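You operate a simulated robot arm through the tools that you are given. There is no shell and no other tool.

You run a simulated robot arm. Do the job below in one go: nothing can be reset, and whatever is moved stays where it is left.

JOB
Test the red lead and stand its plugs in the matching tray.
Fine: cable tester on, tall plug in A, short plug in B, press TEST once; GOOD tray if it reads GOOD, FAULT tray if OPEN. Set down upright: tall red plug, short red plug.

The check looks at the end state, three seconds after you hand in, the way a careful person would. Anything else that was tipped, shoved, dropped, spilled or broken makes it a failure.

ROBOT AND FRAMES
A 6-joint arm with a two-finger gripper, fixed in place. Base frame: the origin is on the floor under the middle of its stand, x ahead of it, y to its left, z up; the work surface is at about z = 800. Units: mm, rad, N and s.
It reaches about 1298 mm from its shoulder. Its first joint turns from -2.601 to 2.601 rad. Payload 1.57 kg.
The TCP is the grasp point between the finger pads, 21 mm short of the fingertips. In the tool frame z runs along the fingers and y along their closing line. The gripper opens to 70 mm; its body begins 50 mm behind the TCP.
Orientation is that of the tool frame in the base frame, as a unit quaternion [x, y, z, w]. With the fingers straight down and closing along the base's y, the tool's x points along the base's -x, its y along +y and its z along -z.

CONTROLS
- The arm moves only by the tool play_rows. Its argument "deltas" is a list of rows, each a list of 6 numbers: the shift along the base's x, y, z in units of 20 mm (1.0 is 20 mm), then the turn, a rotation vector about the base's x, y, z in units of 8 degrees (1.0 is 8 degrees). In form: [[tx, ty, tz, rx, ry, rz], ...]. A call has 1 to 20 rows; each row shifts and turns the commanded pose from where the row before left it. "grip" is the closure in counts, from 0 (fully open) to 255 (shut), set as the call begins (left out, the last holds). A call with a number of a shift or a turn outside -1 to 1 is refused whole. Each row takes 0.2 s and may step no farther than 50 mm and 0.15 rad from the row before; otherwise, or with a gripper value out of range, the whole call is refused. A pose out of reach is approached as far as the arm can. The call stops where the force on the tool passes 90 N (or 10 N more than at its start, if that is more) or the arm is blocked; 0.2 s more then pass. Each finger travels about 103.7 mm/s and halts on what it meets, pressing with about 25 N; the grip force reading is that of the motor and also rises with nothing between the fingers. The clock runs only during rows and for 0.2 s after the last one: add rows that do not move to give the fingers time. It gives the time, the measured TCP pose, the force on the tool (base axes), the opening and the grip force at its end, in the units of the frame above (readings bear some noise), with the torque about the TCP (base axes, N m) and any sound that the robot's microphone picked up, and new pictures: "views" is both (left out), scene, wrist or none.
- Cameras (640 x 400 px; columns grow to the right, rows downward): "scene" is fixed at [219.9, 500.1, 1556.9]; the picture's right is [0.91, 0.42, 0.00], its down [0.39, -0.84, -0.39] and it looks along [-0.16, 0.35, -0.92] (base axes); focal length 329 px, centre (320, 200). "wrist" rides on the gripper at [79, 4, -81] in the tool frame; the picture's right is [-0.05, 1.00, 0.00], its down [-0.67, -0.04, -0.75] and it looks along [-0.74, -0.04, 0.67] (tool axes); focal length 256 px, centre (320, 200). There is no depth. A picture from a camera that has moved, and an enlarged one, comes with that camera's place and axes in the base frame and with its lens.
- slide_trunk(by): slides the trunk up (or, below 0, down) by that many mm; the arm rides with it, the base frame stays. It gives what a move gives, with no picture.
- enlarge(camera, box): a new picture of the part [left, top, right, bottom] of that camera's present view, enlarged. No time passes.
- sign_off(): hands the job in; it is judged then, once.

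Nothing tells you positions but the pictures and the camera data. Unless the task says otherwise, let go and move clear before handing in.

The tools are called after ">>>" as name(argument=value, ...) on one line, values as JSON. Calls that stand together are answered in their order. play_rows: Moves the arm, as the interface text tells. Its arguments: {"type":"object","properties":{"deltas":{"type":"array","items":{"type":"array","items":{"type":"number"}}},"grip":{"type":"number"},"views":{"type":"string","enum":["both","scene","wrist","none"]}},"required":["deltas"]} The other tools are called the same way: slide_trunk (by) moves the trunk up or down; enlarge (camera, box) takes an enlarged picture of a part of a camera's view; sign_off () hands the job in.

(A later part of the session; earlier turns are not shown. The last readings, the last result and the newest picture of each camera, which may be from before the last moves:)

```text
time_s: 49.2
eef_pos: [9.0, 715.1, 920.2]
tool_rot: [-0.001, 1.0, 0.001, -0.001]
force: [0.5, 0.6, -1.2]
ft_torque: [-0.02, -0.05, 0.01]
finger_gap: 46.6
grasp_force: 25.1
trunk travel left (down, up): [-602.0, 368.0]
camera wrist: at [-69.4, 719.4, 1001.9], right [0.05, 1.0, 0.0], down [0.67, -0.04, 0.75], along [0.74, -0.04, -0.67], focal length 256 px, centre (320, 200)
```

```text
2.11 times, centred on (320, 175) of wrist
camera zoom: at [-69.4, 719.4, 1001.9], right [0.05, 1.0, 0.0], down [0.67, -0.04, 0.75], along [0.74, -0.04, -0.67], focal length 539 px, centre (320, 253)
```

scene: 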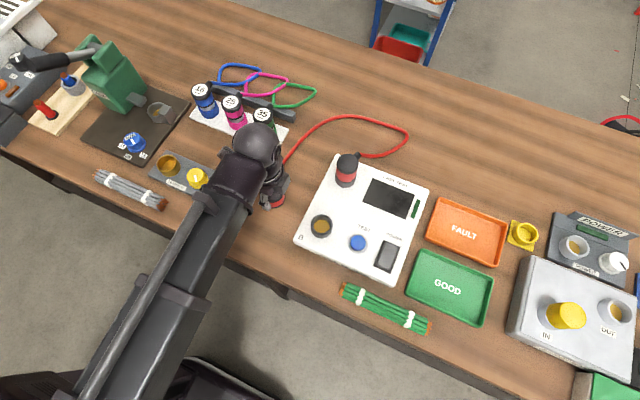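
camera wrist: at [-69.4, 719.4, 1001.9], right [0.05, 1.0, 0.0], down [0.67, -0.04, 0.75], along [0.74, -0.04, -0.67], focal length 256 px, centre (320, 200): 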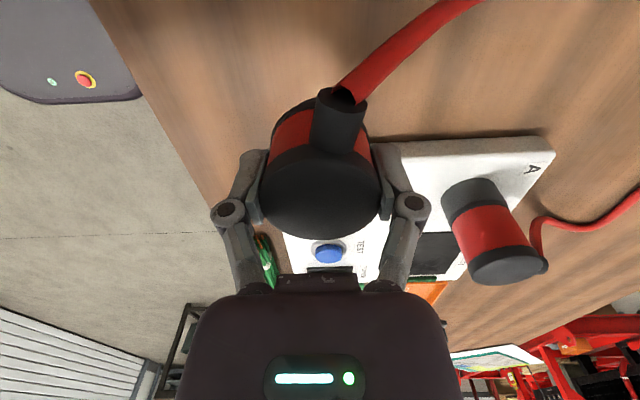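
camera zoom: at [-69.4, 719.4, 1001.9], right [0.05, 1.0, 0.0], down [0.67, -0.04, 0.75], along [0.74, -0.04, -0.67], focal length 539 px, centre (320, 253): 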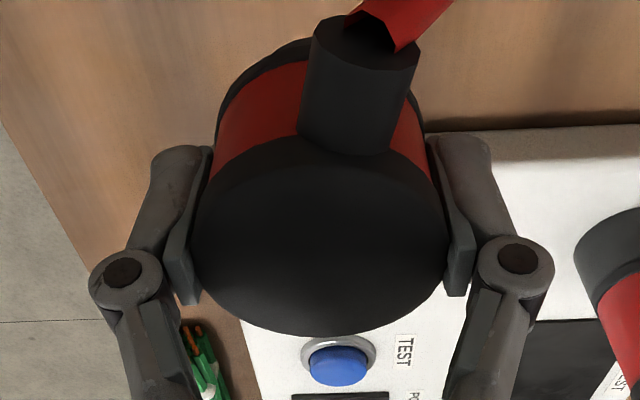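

The short plug is held level. Its stub hides the nose from the wrist camera, so I'll use the measured geometry: B near (123.5, 715.4). I'll move over B now.

>>> play_rows(deltas=[[0.4, 0, 0, 0, 0, 0], [0.6, 0, 0, 0, 0, 0], [0.7, 0, 0, 0, 0, 0], [0.7, 0, 0, 0, 0, 0], [0.7, 0, 0, 0, 0, 0], [0.7, 0, 0, 0, 0, 0], [0.7, 0, 0, 0, 0, 0], [0.6, 0, 0, 0, 0, 0], [0.4, 0, 0, 0, 0, 0], [0.145, 0, 0, 0, 0, 0], [0, 0, 0, 0, 0, 0]], views="both")

>>> enlarge(camera="scene", box=[290, 185, 360, 255])

>>> enlarge(camera="wrist", box=[240, 50, 400, 210])

```text
time_s: 51.6
eef_pos: [123.2, 714.5, 920.7]
tool_rot: [0.001, 1.0, 0.0, 0.0]
force: [0.3, -0.7, -1.4]
ft_torque: [-0.03, -0.01, 0.0]
finger_gap: 46.7
grasp_force: 25.7
trunk travel left (down, up): [-602.0, 368.0]
camera wrist: at [43.5, 719.5, 1001.9], right [0.05, 1.0, 0.0], down [0.67, -0.04, 0.75], along [0.74, -0.04, -0.67], focal length 256 px, centre (320, 200)
```

scene: 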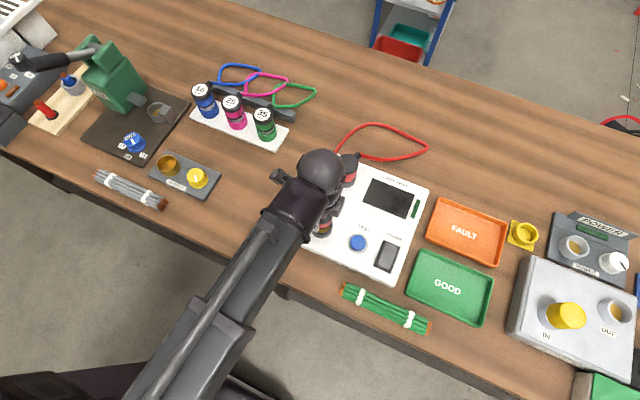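
wrist: 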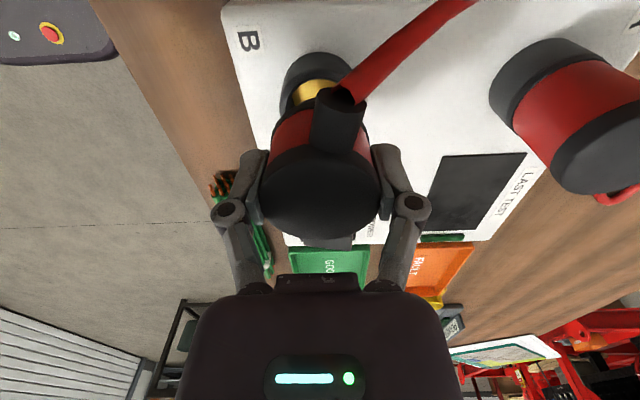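

```text
5.71 times, centred on (325, 220) of scene
camera zoom: at [219.9, 500.1, 1556.9], right [0.91, 0.42, 0.0], down [0.39, -0.84, -0.39], along [-0.16, 0.35, -0.92], focal length 1880 px, centre (291, 86)
```

zoom: 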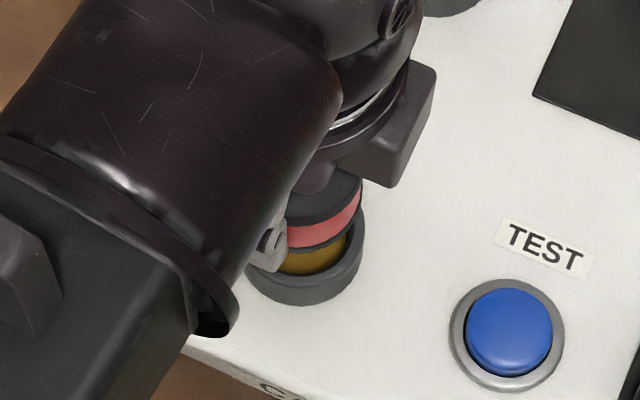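

```text
2.50 times, centred on (320, 130) of wrist
camera zoom: at [43.5, 719.5, 1001.9], right [0.05, 1.0, 0.0], down [0.67, -0.04, 0.75], along [0.74, -0.04, -0.67], focal length 640 px, centre (320, 375)
```

zoom: 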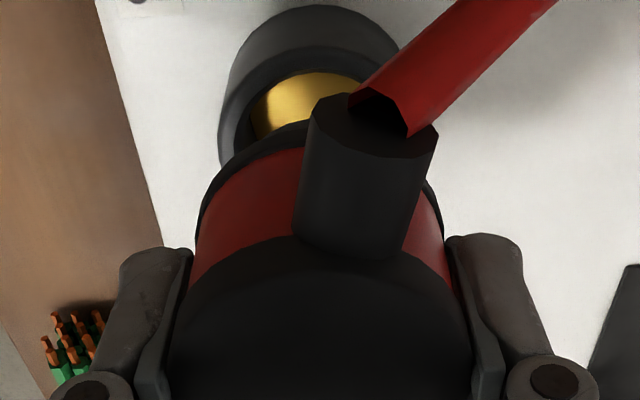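

>>> enlarge(camera="scene", box=[305, 205, 340, 240])

```text
11.43 times, centred on (322, 222) of scene
camera zoom: at [219.9, 500.1, 1556.9], right [0.91, 0.42, 0.0], down [0.39, -0.84, -0.39], along [-0.16, 0.35, -0.92], focal length 3760 px, centre (291, -57)
```

zoom: 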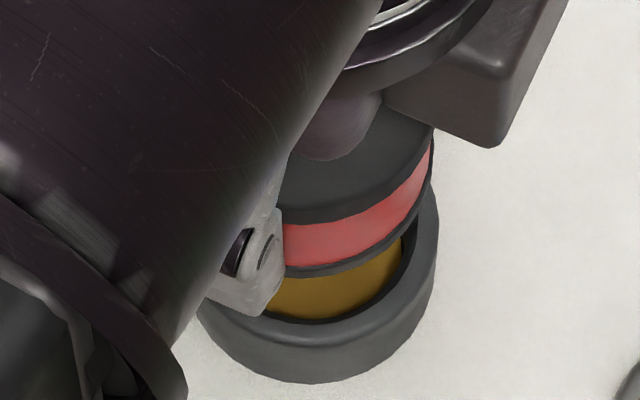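

The plug is concentric with B to within about 1 mm. I'll lower it, watching for side forces.

>>> slide_trunk(by=-14)

>>> slide_trunk(by=-5)

>>> play_rows(deltas=[[0, 0, 0, 0, 0, 0]], views="none")

```text
time_s: 52.2
eef_pos: [122.8, 714.8, 906.2]
tool_rot: [0.0, 1.0, 0.001, 0.001]
force: [0.2, -0.3, -0.8]
ft_torque: [0.0, 0.0, -0.02]
finger_gap: 46.8
grasp_force: 25.6
trunk travel left (down, up): [-588.0, 382.0]
```

```text
time_s: 52.8
eef_pos: [122.7, 715.1, 901.4]
tool_rot: [0.0, 1.0, 0.001, 0.0]
force: [0.7, -0.1, -0.5]
ft_torque: [0.01, 0.01, -0.02]
finger_gap: 46.4
grasp_force: 24.9
trunk travel left (down, up): [-583.0, 387.0]
```

```text
time_s: 53.2
eef_pos: [122.9, 715.1, 903.1]
tool_rot: [-0.001, 1.0, 0.001, 0.001]
force: [0.6, 0.4, -1.4]
ft_torque: [0.01, 0.0, -0.05]
finger_gap: 46.6
grasp_force: 25.0
trunk travel left (down, up): [-583.0, 387.0]
```

>>> slide_trunk(by=-4)

>>> slide_trunk(by=-4)

>>> play_rows(deltas=[[0, 0, 0, 0, 0, 0]], views="wrist")

>>> enlarge(camera="scene", box=[305, 205, 340, 240])

>>> enlarge(camera="wrist", box=[240, 50, 400, 210])

```text
time_s: 53.7
eef_pos: [124.7, 714.8, 897.5]
tool_rot: [0.0, 1.0, 0.001, 0.0]
force: [5.8, 0.2, -2.9]
ft_torque: [-0.01, -0.22, 0.01]
finger_gap: 46.6
grasp_force: 24.9
trunk travel left (down, up): [-579.0, 391.0]
```

```text
time_s: 54.2
eef_pos: [123.8, 715.3, 893.6]
tool_rot: [0.0, 1.0, 0.001, 0.001]
force: [6.4, -0.7, -2.8]
ft_torque: [-0.01, -0.26, -0.02]
finger_gap: 46.4
grasp_force: 25.1
trunk travel left (down, up): [-575.0, 395.0]
```

```text
time_s: 54.6
eef_pos: [124.1, 715.2, 893.1]
tool_rot: [0.0, 1.0, 0.001, 0.0]
force: [7.7, 0.0, -2.9]
ft_torque: [0.02, -0.32, 0.02]
finger_gap: 46.6
grasp_force: 25.0
trunk travel left (down, up): [-575.0, 395.0]
camera wrist: at [44.1, 719.6, 974.8], right [0.05, 1.0, 0.0], down [0.67, -0.04, 0.75], along [0.74, -0.04, -0.67], focal length 256 px, centre (320, 200)
```

wrist: 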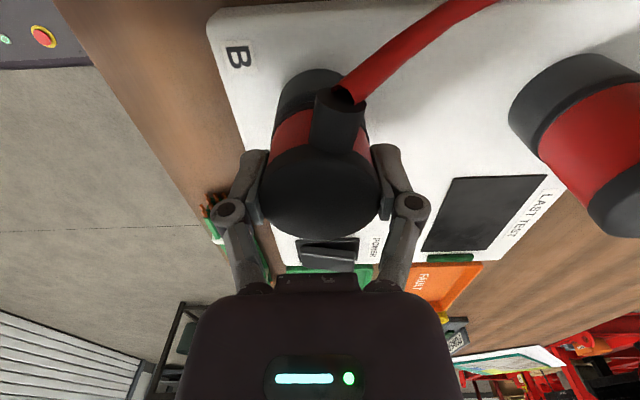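

```text
11.43 times, centred on (322, 222) of scene
camera zoom: at [219.9, 500.1, 1556.9], right [0.91, 0.42, 0.0], down [0.39, -0.84, -0.39], along [-0.16, 0.35, -0.92], focal length 3760 px, centre (291, -57)
```

zoom: 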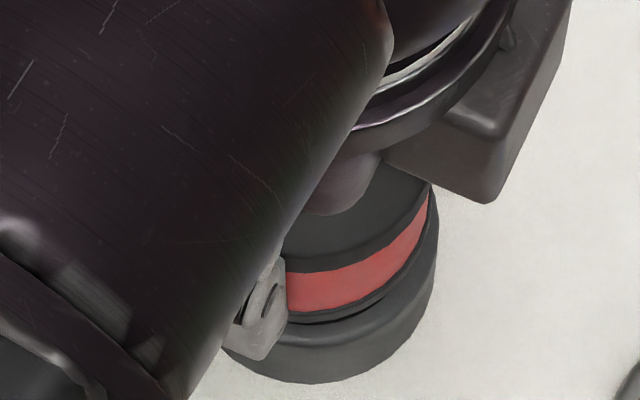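

```text
2.50 times, centred on (320, 130) of wrist
camera zoom: at [44.1, 719.6, 974.8], right [0.05, 1.0, 0.0], down [0.67, -0.04, 0.75], along [0.74, -0.04, -0.67], focal length 640 px, centre (320, 375)
```

zoom: 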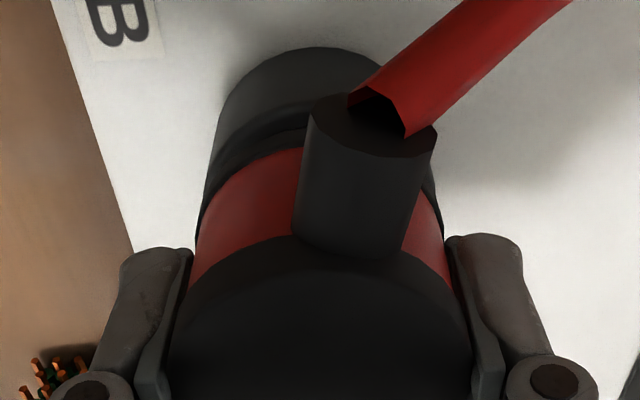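

A +x side force means the nose is touching the −x wall. I'll shift +x about 2 mm.

>>> play_rows(deltas=[[0.05, 0, 0, 0, 0, 0], [0.05, 0, 0, 0, 0, 0], [0, 0, 0, 0, 0, 0]], views="none")

>>> play_rows(deltas=[[0.04, 0, 0, 0, 0, 0], [0, 0, 0, 0, 0, 0]], views="wrist")

```text
time_s: 55.5
eef_pos: [124.2, 715.3, 895.0]
tool_rot: [0.0, 1.0, 0.001, 0.0]
force: [-0.1, 0.7, -1.6]
ft_torque: [-0.03, 0.01, -0.01]
finger_gap: 46.4
grasp_force: 25.2
trunk travel left (down, up): [-575.0, 395.0]
```

```text
time_s: 56.0
eef_pos: [125.7, 715.5, 892.9]
tool_rot: [0.0, 1.0, 0.001, 0.0]
force: [-0.3, 0.7, -1.6]
ft_torque: [0.02, -0.01, -0.02]
finger_gap: 46.6
grasp_force: 25.1
trunk travel left (down, up): [-575.0, 395.0]
camera wrist: at [46.2, 719.6, 974.9], right [0.05, 1.0, 0.0], down [0.67, -0.04, 0.75], along [0.74, -0.04, -0.67], focal length 256 px, centre (320, 200)
```

wrist: 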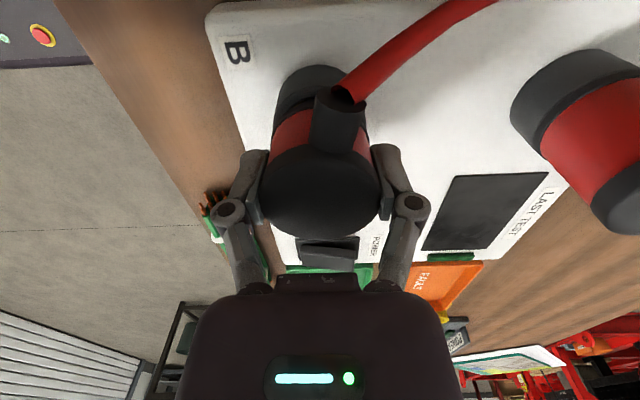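

It's free of side force, so I'll continue down.

>>> slide_trunk(by=-5)

>>> slide_trunk(by=-4)

>>> play_rows(deltas=[[0, 0, 0, 0, 0, 0]], views="wrist")

>>> enlarge(camera="wrist", box=[240, 50, 400, 210])

```text
time_s: 56.6
eef_pos: [125.7, 715.0, 888.9]
tool_rot: [0.001, 1.0, 0.0, 0.0]
force: [0.7, 0.1, -1.0]
ft_torque: [0.05, 0.0, -0.01]
finger_gap: 46.3
grasp_force: 25.3
trunk travel left (down, up): [-570.0, 400.0]
```

```text
time_s: 57.1
eef_pos: [125.5, 715.0, 884.2]
tool_rot: [0.0, 1.0, 0.0, 0.0]
force: [0.5, 0.4, -1.8]
ft_torque: [0.03, 0.02, -0.01]
finger_gap: 46.8
grasp_force: 24.8
trunk travel left (down, up): [-566.0, 404.0]
```

```text
time_s: 57.5
eef_pos: [126.8, 715.0, 885.0]
tool_rot: [0.0, 1.0, 0.0, 0.0]
force: [-0.7, -0.3, -1.6]
ft_torque: [-0.02, 0.02, -0.01]
finger_gap: 46.5
grasp_force: 25.0
trunk travel left (down, up): [-566.0, 404.0]
camera wrist: at [46.1, 719.6, 965.9], right [0.05, 1.0, 0.0], down [0.67, -0.04, 0.75], along [0.74, -0.04, -0.67], focal length 256 px, centre (320, 200)
```

wrist: 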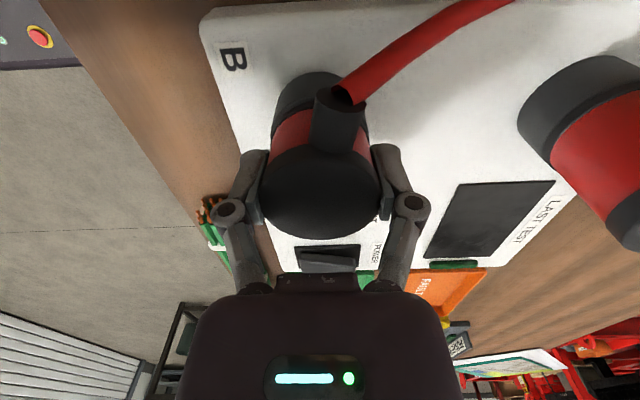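

```text
2.50 times, centred on (320, 130) of wrist
camera zoom: at [46.1, 719.6, 965.9], right [0.05, 1.0, 0.0], down [0.67, -0.04, 0.75], along [0.74, -0.04, -0.67], focal length 640 px, centre (320, 375)
```

zoom: 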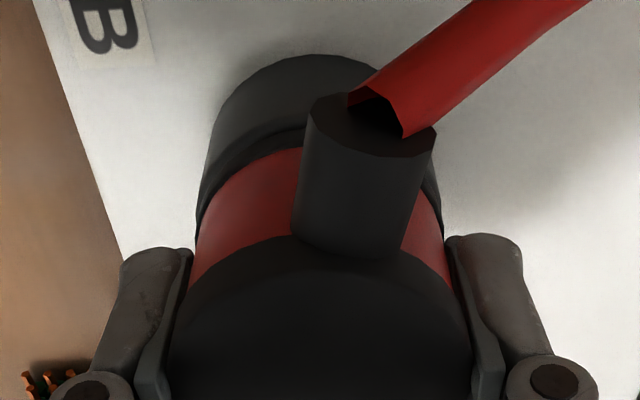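

>>> slide_trunk(by=-2)

>>> slide_trunk(by=-2)

>>> play_rows(deltas=[[0, 0, 0, 0, 0, 0]], views="none")

```text
time_s: 58.0
eef_pos: [125.9, 715.3, 882.5]
tool_rot: [0.0, 1.0, 0.001, 0.0]
force: [0.5, -0.1, 2.0]
ft_torque: [-0.01, 0.06, -0.03]
finger_gap: 46.6
grasp_force: 25.1
trunk travel left (down, up): [-564.0, 406.0]
```

```text
time_s: 58.6
eef_pos: [126.2, 714.3, 880.6]
tool_rot: [-0.001, 1.0, 0.003, 0.001]
force: [1.1, 7.7, 25.6]
ft_torque: [0.23, 0.01, -0.18]
finger_gap: 46.9
grasp_force: 25.0
trunk travel left (down, up): [-562.0, 408.0]
```

```text
time_s: 59.0
eef_pos: [125.2, 715.1, 881.0]
tool_rot: [0.0, 1.0, 0.002, 0.001]
force: [1.5, 9.3, 25.8]
ft_torque: [0.3, -0.03, -0.05]
finger_gap: 46.7
grasp_force: 25.3
trunk travel left (down, up): [-562.0, 408.0]
```

Seated at about 25 N. I'll relieve the load, release and check.

>>> slide_trunk(by=1.5)

>>> play_rows(deltas=[[0, 0, 0, 0, 0, 0], [0, 0, 0, 0, 0, 0], [0, 0, 0, 0, 0, 0], [0, 0, 0, 0, 0, 0]], grip=0, views="wrist")

>>> slide_trunk(by=20)

>>> slide_trunk(by=60)

>>> play_rows(deltas=[[0, 0, 0, 0, 0, 0]], views="both")

```text
time_s: 59.5
eef_pos: [126.1, 714.3, 881.1]
tool_rot: [-0.001, 1.0, 0.0, -0.001]
force: [-0.2, 0.2, -1.9]
ft_torque: [0.01, 0.0, -0.03]
finger_gap: 46.6
grasp_force: 25.1
trunk travel left (down, up): [-563.0, 407.0]
```

```text
time_s: 60.5
eef_pos: [125.3, 715.0, 882.3]
tool_rot: [0.001, 1.0, 0.001, 0.0]
force: [-1.7, -0.6, 0.5]
ft_torque: [0.01, 0.01, 0.01]
finger_gap: 70.0
grasp_force: 0.0
trunk travel left (down, up): [-563.0, 407.0]
camera wrist: at [46.1, 719.6, 963.5], right [0.05, 1.0, 0.0], down [0.67, -0.04, 0.75], along [0.74, -0.04, -0.67], focal length 256 px, centre (320, 200)
```

wrist: 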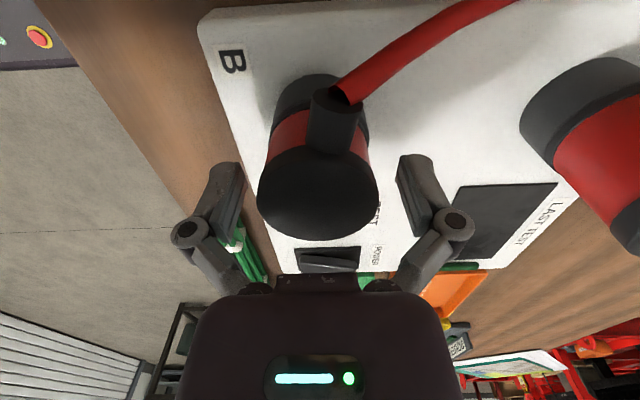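

```text
time_s: 61.1
eef_pos: [125.5, 714.3, 902.6]
tool_rot: [0.001, 1.0, 0.001, 0.0]
force: [1.0, 0.2, 0.3]
ft_torque: [0.01, 0.03, 0.0]
finger_gap: 70.2
grasp_force: 0.0
trunk travel left (down, up): [-583.0, 387.0]
```

```text
time_s: 62.1
eef_pos: [124.8, 715.5, 961.8]
tool_rot: [-0.001, 1.0, 0.001, 0.0]
force: [-0.8, 0.4, 0.1]
ft_torque: [0.01, 0.02, 0.01]
finger_gap: 70.3
grasp_force: 0.1
trunk travel left (down, up): [-643.0, 327.0]
```

```text
time_s: 62.5
eef_pos: [124.4, 715.1, 961.5]
tool_rot: [0.0, 1.0, 0.001, 0.001]
force: [-0.1, -0.5, 0.0]
ft_torque: [0.0, 0.01, 0.0]
finger_gap: 69.8
grasp_force: 0.0
trunk travel left (down, up): [-643.0, 327.0]
camera wrist: at [46.1, 719.5, 1043.4], right [0.05, 1.0, 0.0], down [0.67, -0.04, 0.75], along [0.74, -0.04, -0.67], focal length 256 px, centre (320, 200)
```

scene: 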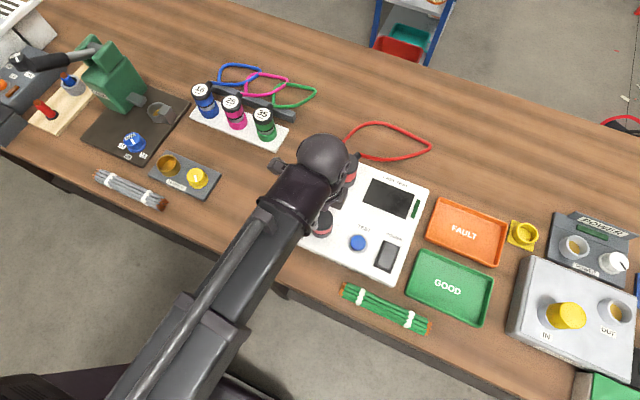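
wrist: 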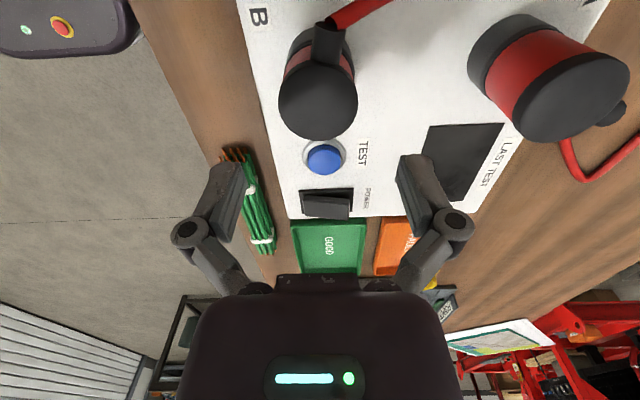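

Both plugs are seated. Now I'll study the power rocker and TEST button.

>>> enlarge(camera="wrist", box=[280, 120, 400, 230])

>>> enlarge(camera="scene", box=[340, 220, 410, 290])

>>> enlarge(camera="scene", box=[372, 232, 407, 277])

```text
3.64 times, centred on (340, 175) of wrist
camera zoom: at [46.1, 719.5, 1043.4], right [0.05, 1.0, 0.0], down [0.67, -0.04, 0.75], along [0.74, -0.04, -0.67], focal length 931 px, centre (247, 291)
```

zoom: 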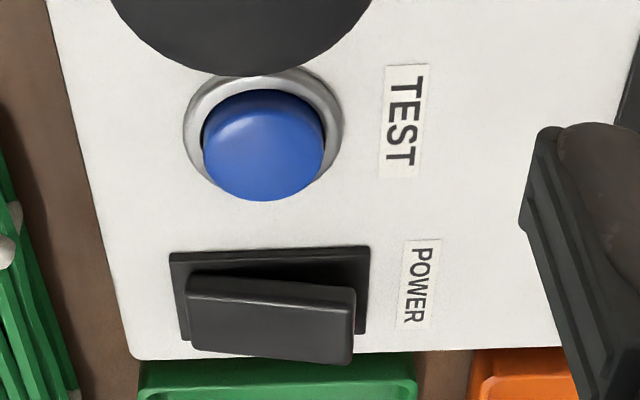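

```text
5.71 times, centred on (375, 255) of scene
camera zoom: at [219.9, 500.1, 1556.9], right [0.91, 0.42, 0.0], down [0.39, -0.84, -0.39], along [-0.16, 0.35, -0.92], focal length 1880 px, centre (6, -114)
```

zoom: 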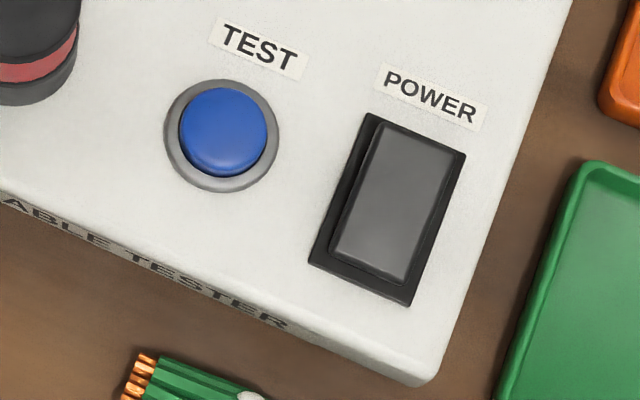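

```text
8.89 times, centred on (390, 254) of scene
camera zoom: at [219.9, 500.1, 1556.9], right [0.91, 0.42, 0.0], down [0.39, -0.84, -0.39], along [-0.16, 0.35, -0.92], focal length 2925 px, centre (-298, -284)
```

zoom: 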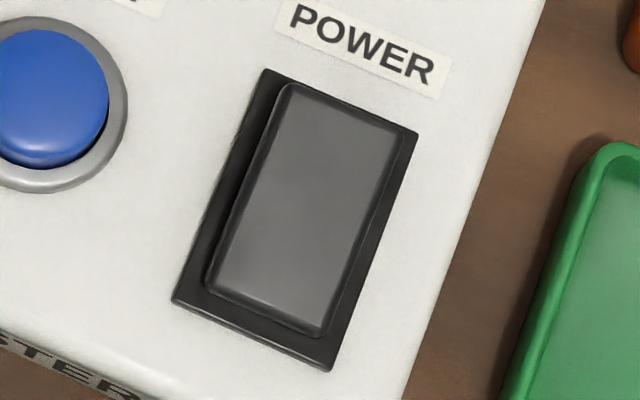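

The rocker pivots about x and its end nearest the POWER label (+y) is raised, so that's the end to press. I'll close the fingers, turn the tool 90° to keep the camera away from the plugs, and move over to look.

>>> play_rows(deltas=[[0.5, 0, 0, 0, 0, 0.9375], [0.5, 0, 0, 0, 0, 0.9375], [0.5, 0, 0, 0, 0, 0.9375], [0.5, 0, 0, 0, 0, 0.9375], [0.5, 0, 0, 0, 0, 0.9375], [0.5, 0, 0, 0, 0, 0.9375], [0.5, 0, 0, 0, 0, 0.9375], [0.5, 0, 0, 0, 0, 0.9375], [0.5, 0, 0, 0, 0, 0.9375], [0.5, 0, 0, 0, 0, 0.9375], [0.5, 0, 0, 0, 0, 0.9375], [0.5, 0, 0, 0, 0, 0.9375], [0, 0, 0, 0, 0, 0]], grip=255, views="both")

>>> enlarge(camera="scene", box=[290, 140, 410, 260])

>>> enlarge(camera="wrist", box=[200, 0, 440, 200])

```text
time_s: 65.3
eef_pos: [245.5, 715.2, 961.9]
tool_rot: [0.708, -0.706, 0.0, 0.001]
force: [0.3, -0.1, -0.1]
ft_torque: [-0.01, -0.01, -0.01]
finger_gap: 0.2
grasp_force: 25.1
trunk travel left (down, up): [-643.0, 327.0]
camera wrist: at [241.3, 636.3, 1043.5], right [-1.0, 0.05, 0.0], down [0.04, 0.67, 0.74], along [0.04, 0.74, -0.67], focal length 256 px, centre (320, 200)
```

scene: 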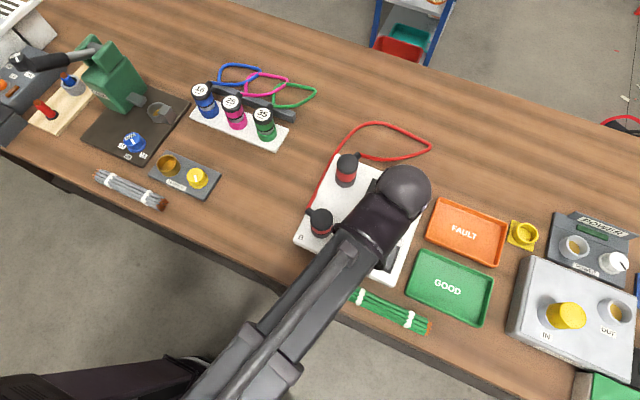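
wrist: 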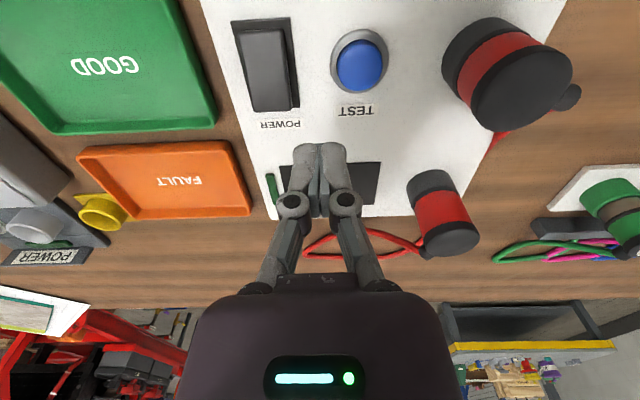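

```text
3.33 times, centred on (350, 200) of scene
camera zoom: at [219.9, 500.1, 1556.9], right [0.91, 0.42, 0.0], down [0.39, -0.84, -0.39], along [-0.16, 0.35, -0.92], focal length 1097 px, centre (220, 200)
```

zoom: 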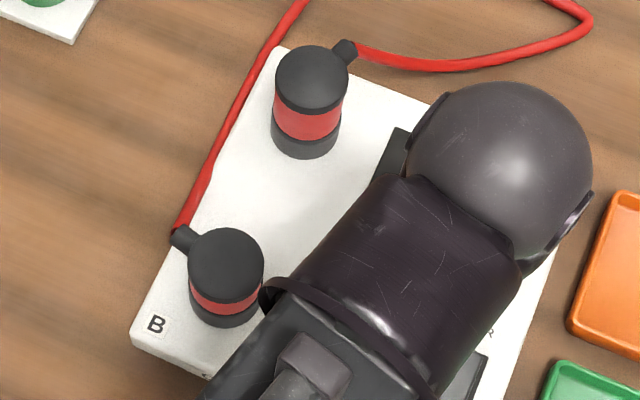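

```text
2.00 times, centred on (320, 100) of wrist
camera zoom: at [241.3, 636.3, 1043.5], right [-1.0, 0.05, 0.0], down [0.04, 0.67, 0.74], along [0.04, 0.74, -0.67], focal length 512 px, centre (320, 400)
```

zoom: 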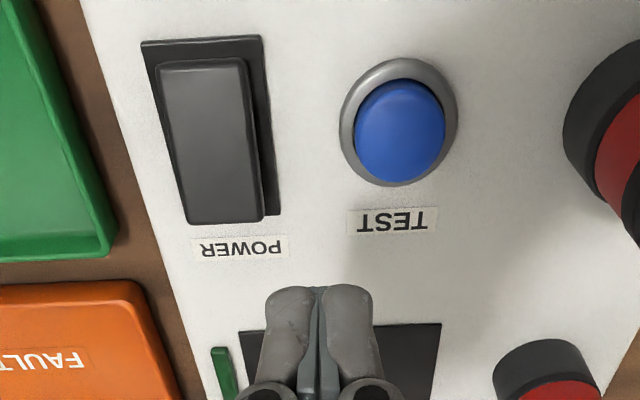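

From here TEST is near (215, 714.5). The rocker is centred near (285, 713) with its raised end around y 735. I'll position over the raised end and come down.

>>> play_rows(deltas=[[0.66, 0.26, 0, 0, 0, 0], [0.66, 0.26, 0, 0, 0, 0], [0.665, 0.265, 0, 0, 0, 0], [0, 0, 0, 0, 0, 0]], views="none")

>>> slide_trunk(by=-72)

>>> play_rows(deltas=[[0, 0, 0, 0, 0, 0]], views="wrist")

>>> enlarge(camera="wrist", box=[220, 60, 420, 220])

```text
time_s: 66.3
eef_pos: [285.8, 730.5, 962.0]
tool_rot: [0.707, -0.707, -0.001, 0.001]
force: [-0.4, -0.4, -0.2]
ft_torque: [-0.01, 0.0, 0.0]
finger_gap: 0.3
grasp_force: 25.2
trunk travel left (down, up): [-643.0, 327.0]
```

```text
time_s: 67.4
eef_pos: [285.1, 729.4, 889.2]
tool_rot: [-0.706, 0.708, 0.0, -0.001]
force: [0.7, 0.5, 0.8]
ft_torque: [-0.02, -0.01, 0.02]
finger_gap: 0.0
grasp_force: 24.6
trunk travel left (down, up): [-571.0, 399.0]
```

```text
time_s: 67.8
eef_pos: [284.8, 731.6, 890.5]
tool_rot: [0.708, -0.707, -0.001, 0.0]
force: [-0.2, -0.1, 0.1]
ft_torque: [-0.02, -0.02, -0.01]
finger_gap: 0.2
grasp_force: 24.8
trunk travel left (down, up): [-571.0, 399.0]
camera wrist: at [281.2, 651.3, 971.5], right [-1.0, 0.05, 0.0], down [0.04, 0.67, 0.74], along [0.04, 0.74, -0.67], focal length 256 px, centre (320, 200)
```

wrist: 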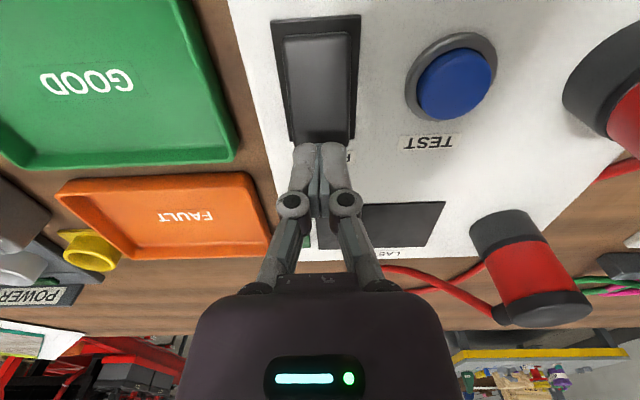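

```text
2.50 times, centred on (320, 140) of wrist
camera zoom: at [281.2, 651.3, 971.5], right [-1.0, 0.05, 0.0], down [0.04, 0.67, 0.74], along [0.04, 0.74, -0.67], focal length 640 px, centre (320, 350)
```

zoom: 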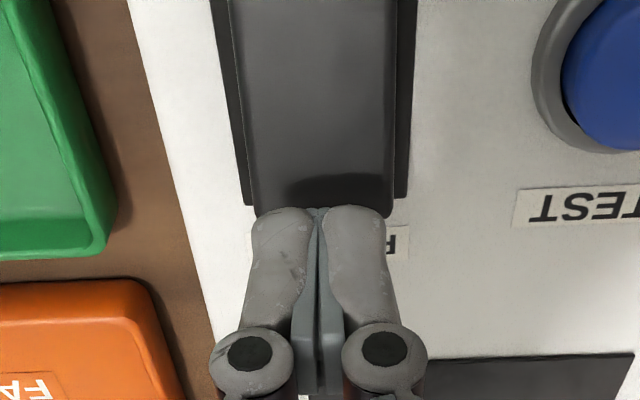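

The tips are lined up about 8 mm in from the raised end. I'll press down in small steps.

>>> slide_trunk(by=-14)

>>> slide_trunk(by=-4)

>>> slide_trunk(by=-3)

>>> play_rows(deltas=[[0, 0, 0, 0, 0, 0]], views="wrist")

```text
time_s: 68.5
eef_pos: [286.0, 730.6, 875.4]
tool_rot: [-0.707, 0.708, 0.001, -0.001]
force: [-0.2, 0.3, -0.7]
ft_torque: [0.0, -0.01, 0.04]
finger_gap: 0.0
grasp_force: 24.7
trunk travel left (down, up): [-557.0, 413.0]
```

```text
time_s: 69.0
eef_pos: [285.0, 730.8, 871.8]
tool_rot: [-0.707, 0.707, 0.001, 0.0]
force: [0.0, -1.1, 0.8]
ft_torque: [0.0, -0.02, -0.04]
finger_gap: 0.3
grasp_force: 25.7
trunk travel left (down, up): [-553.0, 417.0]
```

```text
time_s: 69.5
eef_pos: [286.3, 730.5, 867.7]
tool_rot: [0.707, -0.707, 0.0, 0.0]
force: [0.3, -1.0, 0.1]
ft_torque: [0.03, 0.02, 0.01]
finger_gap: 0.0
grasp_force: 25.2
trunk travel left (down, up): [-550.0, 420.0]
```

```text
time_s: 69.9
eef_pos: [285.3, 731.0, 868.1]
tool_rot: [0.707, -0.707, 0.0, 0.0]
force: [0.2, -0.2, 1.2]
ft_torque: [0.03, 0.03, -0.02]
finger_gap: 0.0
grasp_force: 25.1
trunk travel left (down, up): [-550.0, 420.0]
camera wrist: at [281.2, 651.3, 950.5], right [-1.0, 0.05, 0.0], down [0.04, 0.67, 0.74], along [0.04, 0.74, -0.67], focal length 256 px, centre (320, 200)
```

wrist: 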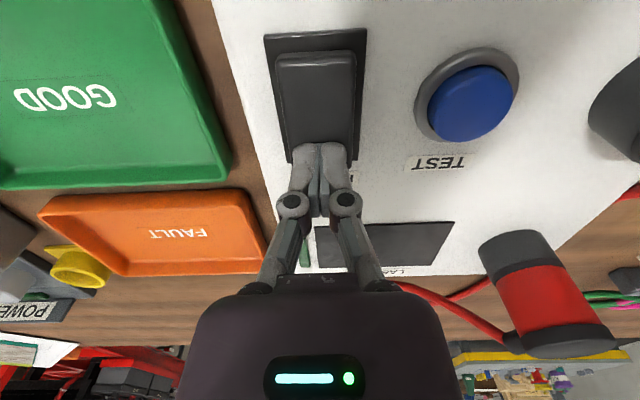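

>>> slide_trunk(by=-3)

>>> slide_trunk(by=-3)

>>> play_rows(deltas=[[0, 0, 0, 0, 0, 0]], views="wrist")

>>> enlarge(camera="wrist", box=[220, 20, 420, 220])

```text
time_s: 70.4
eef_pos: [284.6, 731.1, 866.4]
tool_rot: [0.708, -0.706, 0.0, 0.0]
force: [0.8, 4.3, 11.9]
ft_torque: [0.04, -0.03, 0.01]
finger_gap: 6.0
grasp_force: 28.4
trunk travel left (down, up): [-547.0, 423.0]
```

```text
time_s: 71.0
eef_pos: [284.8, 730.3, 867.5]
tool_rot: [-0.707, 0.707, 0.002, 0.003]
force: [7.9, 23.2, 67.0]
ft_torque: [-0.02, -0.16, 0.23]
finger_gap: 6.1
grasp_force: 28.3
trunk travel left (down, up): [-544.0, 426.0]
```

```text
time_s: 71.3
eef_pos: [285.9, 730.0, 866.5]
tool_rot: [0.707, -0.707, -0.003, -0.003]
force: [11.9, 31.9, 82.2]
ft_torque: [0.05, -0.23, 0.36]
finger_gap: 6.1
grasp_force: 28.5
trunk travel left (down, up): [-544.0, 426.0]
camera wrist: at [280.7, 650.4, 947.2], right [-1.0, 0.05, 0.0], down [0.03, 0.66, 0.75], along [0.04, 0.75, -0.66], focal length 256 px, centre (320, 200)
```

wrist: 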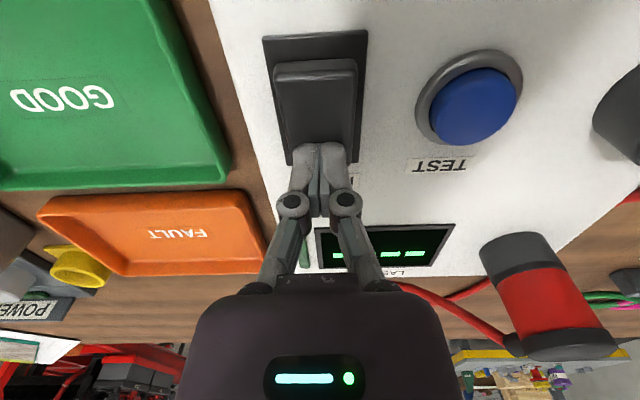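

```text
2.00 times, centred on (320, 120) of wrist
camera zoom: at [280.7, 650.4, 947.2], right [-1.0, 0.05, 0.0], down [0.03, 0.66, 0.75], along [0.04, 0.75, -0.66], focal length 512 px, centre (320, 360)
```

zoom: 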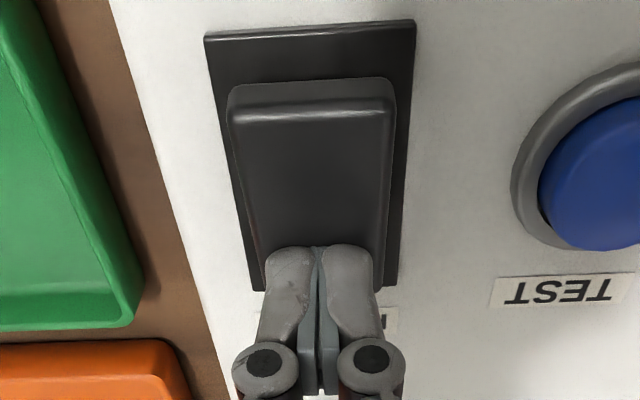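

The display has lit up, so the tester is on. I'm lifting off right away.

>>> slide_trunk(by=8)

>>> slide_trunk(by=30)

>>> play_rows(deltas=[[0, 0, 0, 0, 0, 0]], views="wrist")

>>> enlarge(camera="wrist", box=[220, 40, 460, 260])

```text
time_s: 71.9
eef_pos: [286.3, 729.5, 869.1]
tool_rot: [-0.707, 0.707, 0.0, -0.002]
force: [-0.1, -0.3, 0.1]
ft_torque: [-0.03, -0.01, 0.05]
finger_gap: 0.1
grasp_force: 29.1
trunk travel left (down, up): [-552.0, 418.0]
```

```text
time_s: 72.7
eef_pos: [285.1, 730.8, 901.1]
tool_rot: [0.707, -0.707, 0.0, 0.001]
force: [-0.1, -0.3, 0.5]
ft_torque: [-0.02, 0.03, -0.02]
finger_gap: 0.0
grasp_force: 28.2
trunk travel left (down, up): [-582.0, 388.0]
```

```text
time_s: 73.1
eef_pos: [285.7, 730.4, 900.4]
tool_rot: [-0.707, 0.707, 0.0, -0.001]
force: [0.7, -0.6, 0.1]
ft_torque: [-0.02, 0.01, -0.02]
finger_gap: 0.1
grasp_force: 28.9
trunk travel left (down, up): [-582.0, 388.0]
camera wrist: at [281.2, 651.3, 982.5], right [-1.0, 0.05, 0.0], down [0.04, 0.67, 0.74], along [0.04, 0.74, -0.67], focal length 256 px, centre (320, 200)
```

wrist: 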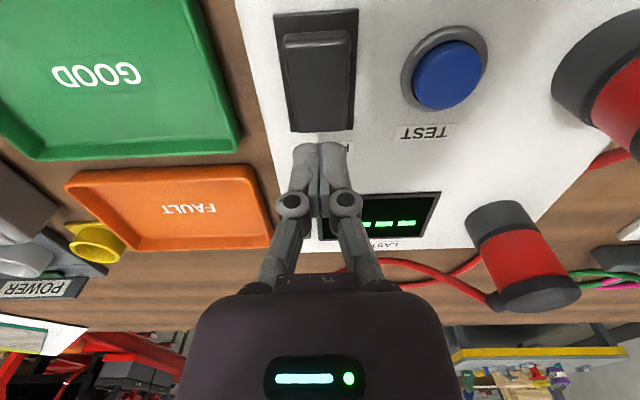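

```text
1.82 times, centred on (340, 150) of wrist
camera zoom: at [281.2, 651.3, 982.5], right [-1.0, 0.05, 0.0], down [0.04, 0.67, 0.74], along [0.04, 0.74, -0.67], focal length 465 px, centre (284, 291)
```

zoom: 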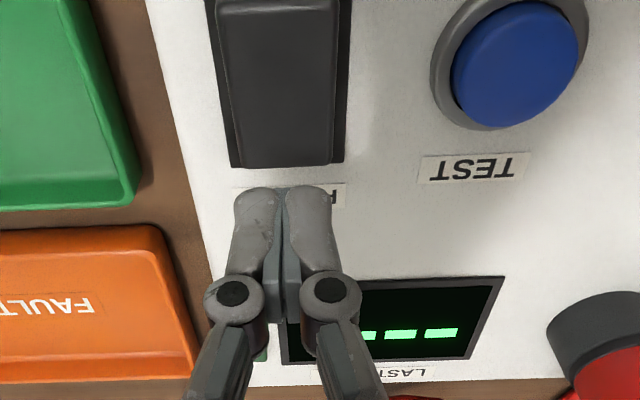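

The display shows dashes, so it's powered and ready. Next I'll move over the TEST button at about (215.3, 714).

>>> play_rows(deltas=[[-0.7, -0.165, 0, 0, 0, 0], [-0.7, -0.165, 0, 0, 0, 0], [-0.7, -0.165, 0, 0, 0, 0], [-0.7, -0.165, 0, 0, 0, 0], [-0.695, -0.165, 0, 0, 0, 0], [0, 0, 0, 0, 0, 0]], views="both")

>>> enlarge(camera="wrist", box=[220, 40, 420, 220])

>>> enlarge(camera="scene", box=[290, 140, 430, 280])

```text
time_s: 74.5
eef_pos: [216.0, 714.3, 901.6]
tool_rot: [-0.707, 0.707, 0.0, 0.0]
force: [-0.6, 0.3, -0.3]
ft_torque: [-0.04, 0.02, 0.03]
finger_gap: 0.1
grasp_force: 28.5
trunk travel left (down, up): [-582.0, 388.0]
camera wrist: at [211.0, 634.7, 982.5], right [-1.0, 0.05, 0.0], down [0.04, 0.67, 0.74], along [0.04, 0.74, -0.67], focal length 256 px, centre (320, 200)
```

scene: 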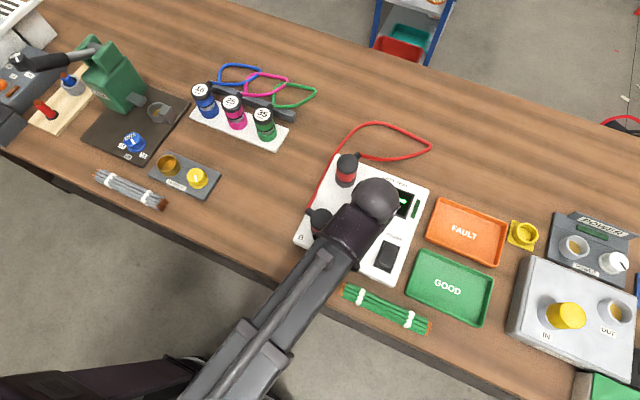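
wrist: 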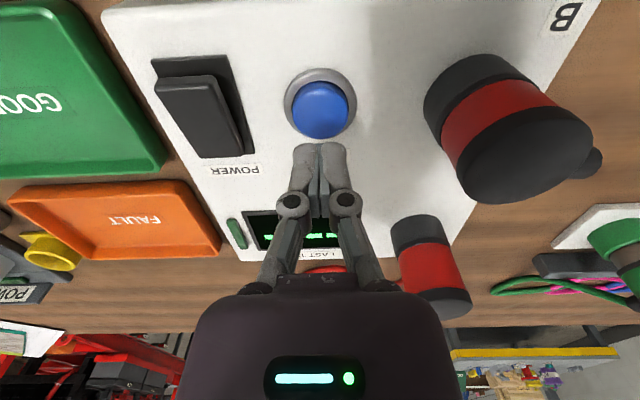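

```text
2.22 times, centred on (320, 130) of wrist
camera zoom: at [211.0, 634.7, 982.5], right [-1.0, 0.05, 0.0], down [0.04, 0.67, 0.74], along [0.04, 0.74, -0.67], focal length 569 px, centre (320, 356)
```

zoom: 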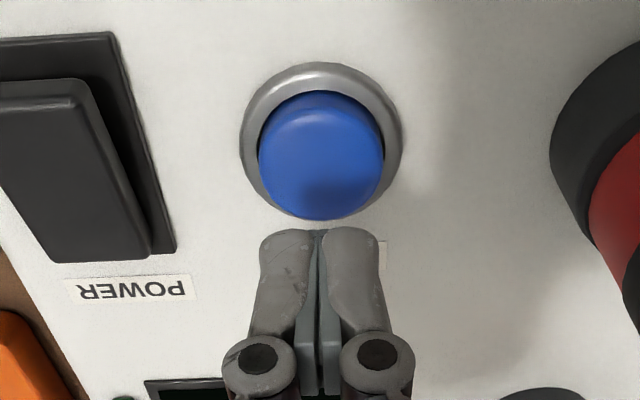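

```text
2.86 times, centred on (360, 210) of scene
camera zoom: at [219.9, 500.1, 1556.9], right [0.91, 0.42, 0.0], down [0.39, -0.84, -0.39], along [-0.16, 0.35, -0.92], focal length 940 px, centre (206, 171)
```

zoom: 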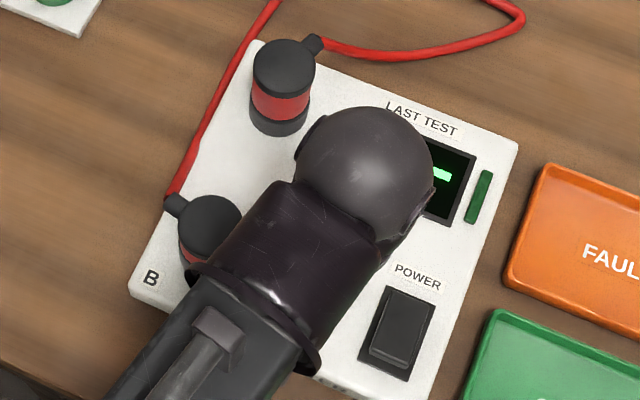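

The tips are centred over the button, and I'll come down to it carefully.

>>> slide_trunk(by=-30)

>>> slide_trunk(by=-4)

>>> play_rows(deltas=[[0, 0, 0, 0, 0, 0]], views="wrist")

>>> enlarge(camera="wrist", box=[220, 60, 420, 260])

```text
time_s: 75.2
eef_pos: [214.9, 713.5, 871.6]
tool_rot: [0.708, -0.706, -0.001, 0.0]
force: [0.1, -0.1, 0.5]
ft_torque: [0.05, 0.02, -0.05]
finger_gap: 0.1
grasp_force: 28.3
trunk travel left (down, up): [-552.0, 418.0]
```

```text
time_s: 75.8
eef_pos: [215.4, 713.0, 866.7]
tool_rot: [0.708, -0.706, -0.001, 0.001]
force: [0.8, -0.4, 0.3]
ft_torque: [-0.01, 0.0, 0.03]
finger_gap: 0.0
grasp_force: 28.0
trunk travel left (down, up): [-548.0, 422.0]
```

```text
time_s: 76.2
eef_pos: [215.5, 713.7, 866.9]
tool_rot: [-0.707, 0.707, 0.001, -0.001]
force: [-0.8, -0.5, -0.9]
ft_torque: [0.01, 0.0, 0.01]
finger_gap: 0.0
grasp_force: 28.2
trunk travel left (down, up): [-548.0, 422.0]
camera wrist: at [211.1, 634.8, 948.5], right [-1.0, 0.05, 0.0], down [0.04, 0.67, 0.74], along [0.04, 0.74, -0.67], focal length 256 px, centre (320, 200)
```

wrist: 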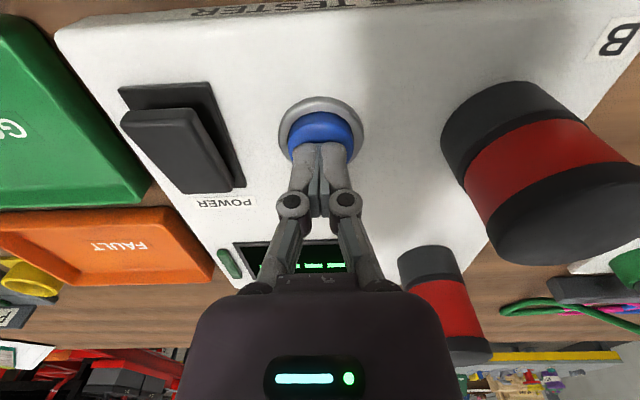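

```text
2.00 times, centred on (320, 160) of wrist
camera zoom: at [211.1, 634.8, 948.5], right [-1.0, 0.05, 0.0], down [0.04, 0.67, 0.74], along [0.04, 0.74, -0.67], focal length 512 px, centre (320, 280)
```

zoom: 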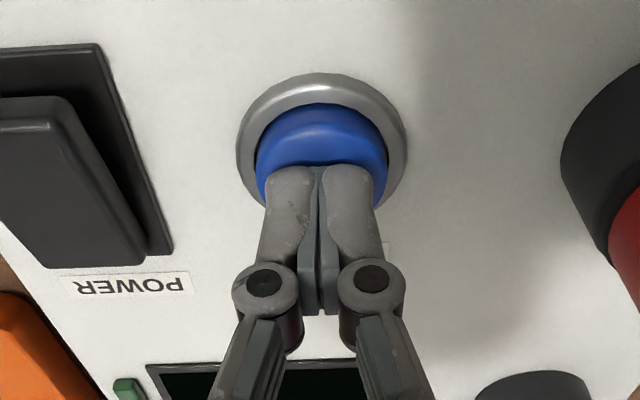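

>>> slide_trunk(by=-2)

>>> slide_trunk(by=-2)

>>> play_rows(deltas=[[0, 0, 0, 0, 0, 0]], views="wrist")

```text
time_s: 76.7
eef_pos: [215.4, 714.8, 865.0]
tool_rot: [-0.707, 0.708, 0.001, -0.001]
force: [-0.1, -1.0, 0.1]
ft_torque: [-0.01, -0.01, 0.02]
finger_gap: 0.1
grasp_force: 29.3
trunk travel left (down, up): [-546.0, 424.0]
```

```text
time_s: 77.2
eef_pos: [214.5, 715.0, 863.9]
tool_rot: [-0.707, 0.708, 0.001, 0.0]
force: [0.5, -0.1, 1.3]
ft_torque: [0.0, -0.01, -0.02]
finger_gap: 6.0
grasp_force: 28.6
trunk travel left (down, up): [-544.0, 426.0]
```

```text
time_s: 77.6
eef_pos: [215.1, 713.7, 862.9]
tool_rot: [0.707, -0.707, -0.001, 0.001]
force: [0.1, -0.4, 0.5]
ft_torque: [0.01, -0.02, 0.01]
finger_gap: 6.0
grasp_force: 28.5
trunk travel left (down, up): [-544.0, 426.0]
camera wrist: at [211.1, 634.7, 944.5], right [-1.0, 0.05, 0.0], down [0.04, 0.67, 0.74], along [0.04, 0.74, -0.67], focal length 256 px, centre (320, 200)
```

wrist: 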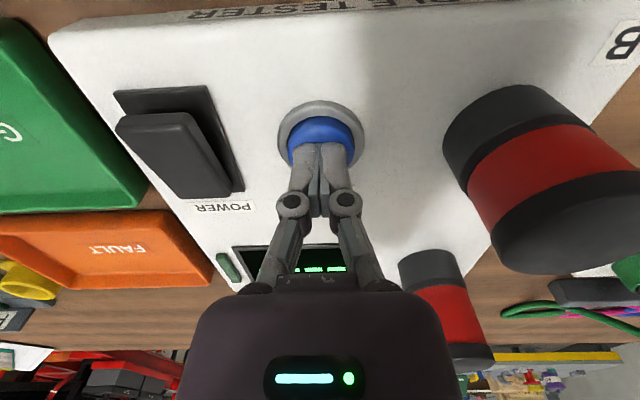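

>>> slide_trunk(by=-2)

>>> play_rows(deltas=[[0, 0, 0, 0, 0, 0]], views="wrist")

>>> enlarge(camera="wrist", box=[200, 220, 400, 300])

```text
time_s: 78.1
eef_pos: [215.5, 714.2, 860.8]
tool_rot: [-0.706, 0.708, 0.001, 0.0]
force: [-0.1, -0.7, 1.8]
ft_torque: [0.02, 0.0, 0.01]
finger_gap: 5.7
grasp_force: 28.8
trunk travel left (down, up): [-542.0, 428.0]
```

```text
time_s: 78.5
eef_pos: [215.5, 713.8, 861.1]
tool_rot: [-0.707, 0.707, 0.001, -0.002]
force: [0.3, 0.7, 1.4]
ft_torque: [-0.02, 0.01, 0.01]
finger_gap: 6.1
grasp_force: 28.5
trunk travel left (down, up): [-542.0, 428.0]
camera wrist: at [211.1, 634.7, 942.6], right [-1.0, 0.05, 0.0], down [0.04, 0.67, 0.75], along [0.04, 0.74, -0.67], focal length 256 px, centre (320, 200)
```

wrist: 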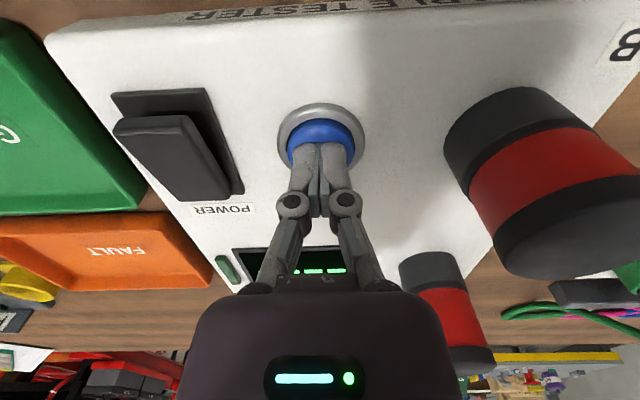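

```text
3.20 times, centred on (300, 260) of wrist
camera zoom: at [211.1, 634.7, 942.6], right [-1.0, 0.05, 0.0], down [0.04, 0.67, 0.75], along [0.04, 0.74, -0.67], focal length 819 px, centre (384, 8)
```

zoom: 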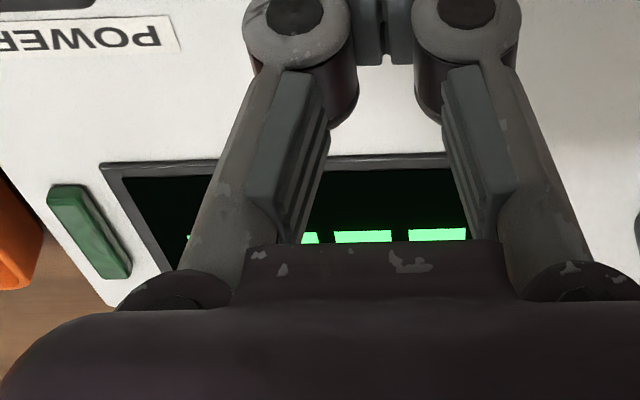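

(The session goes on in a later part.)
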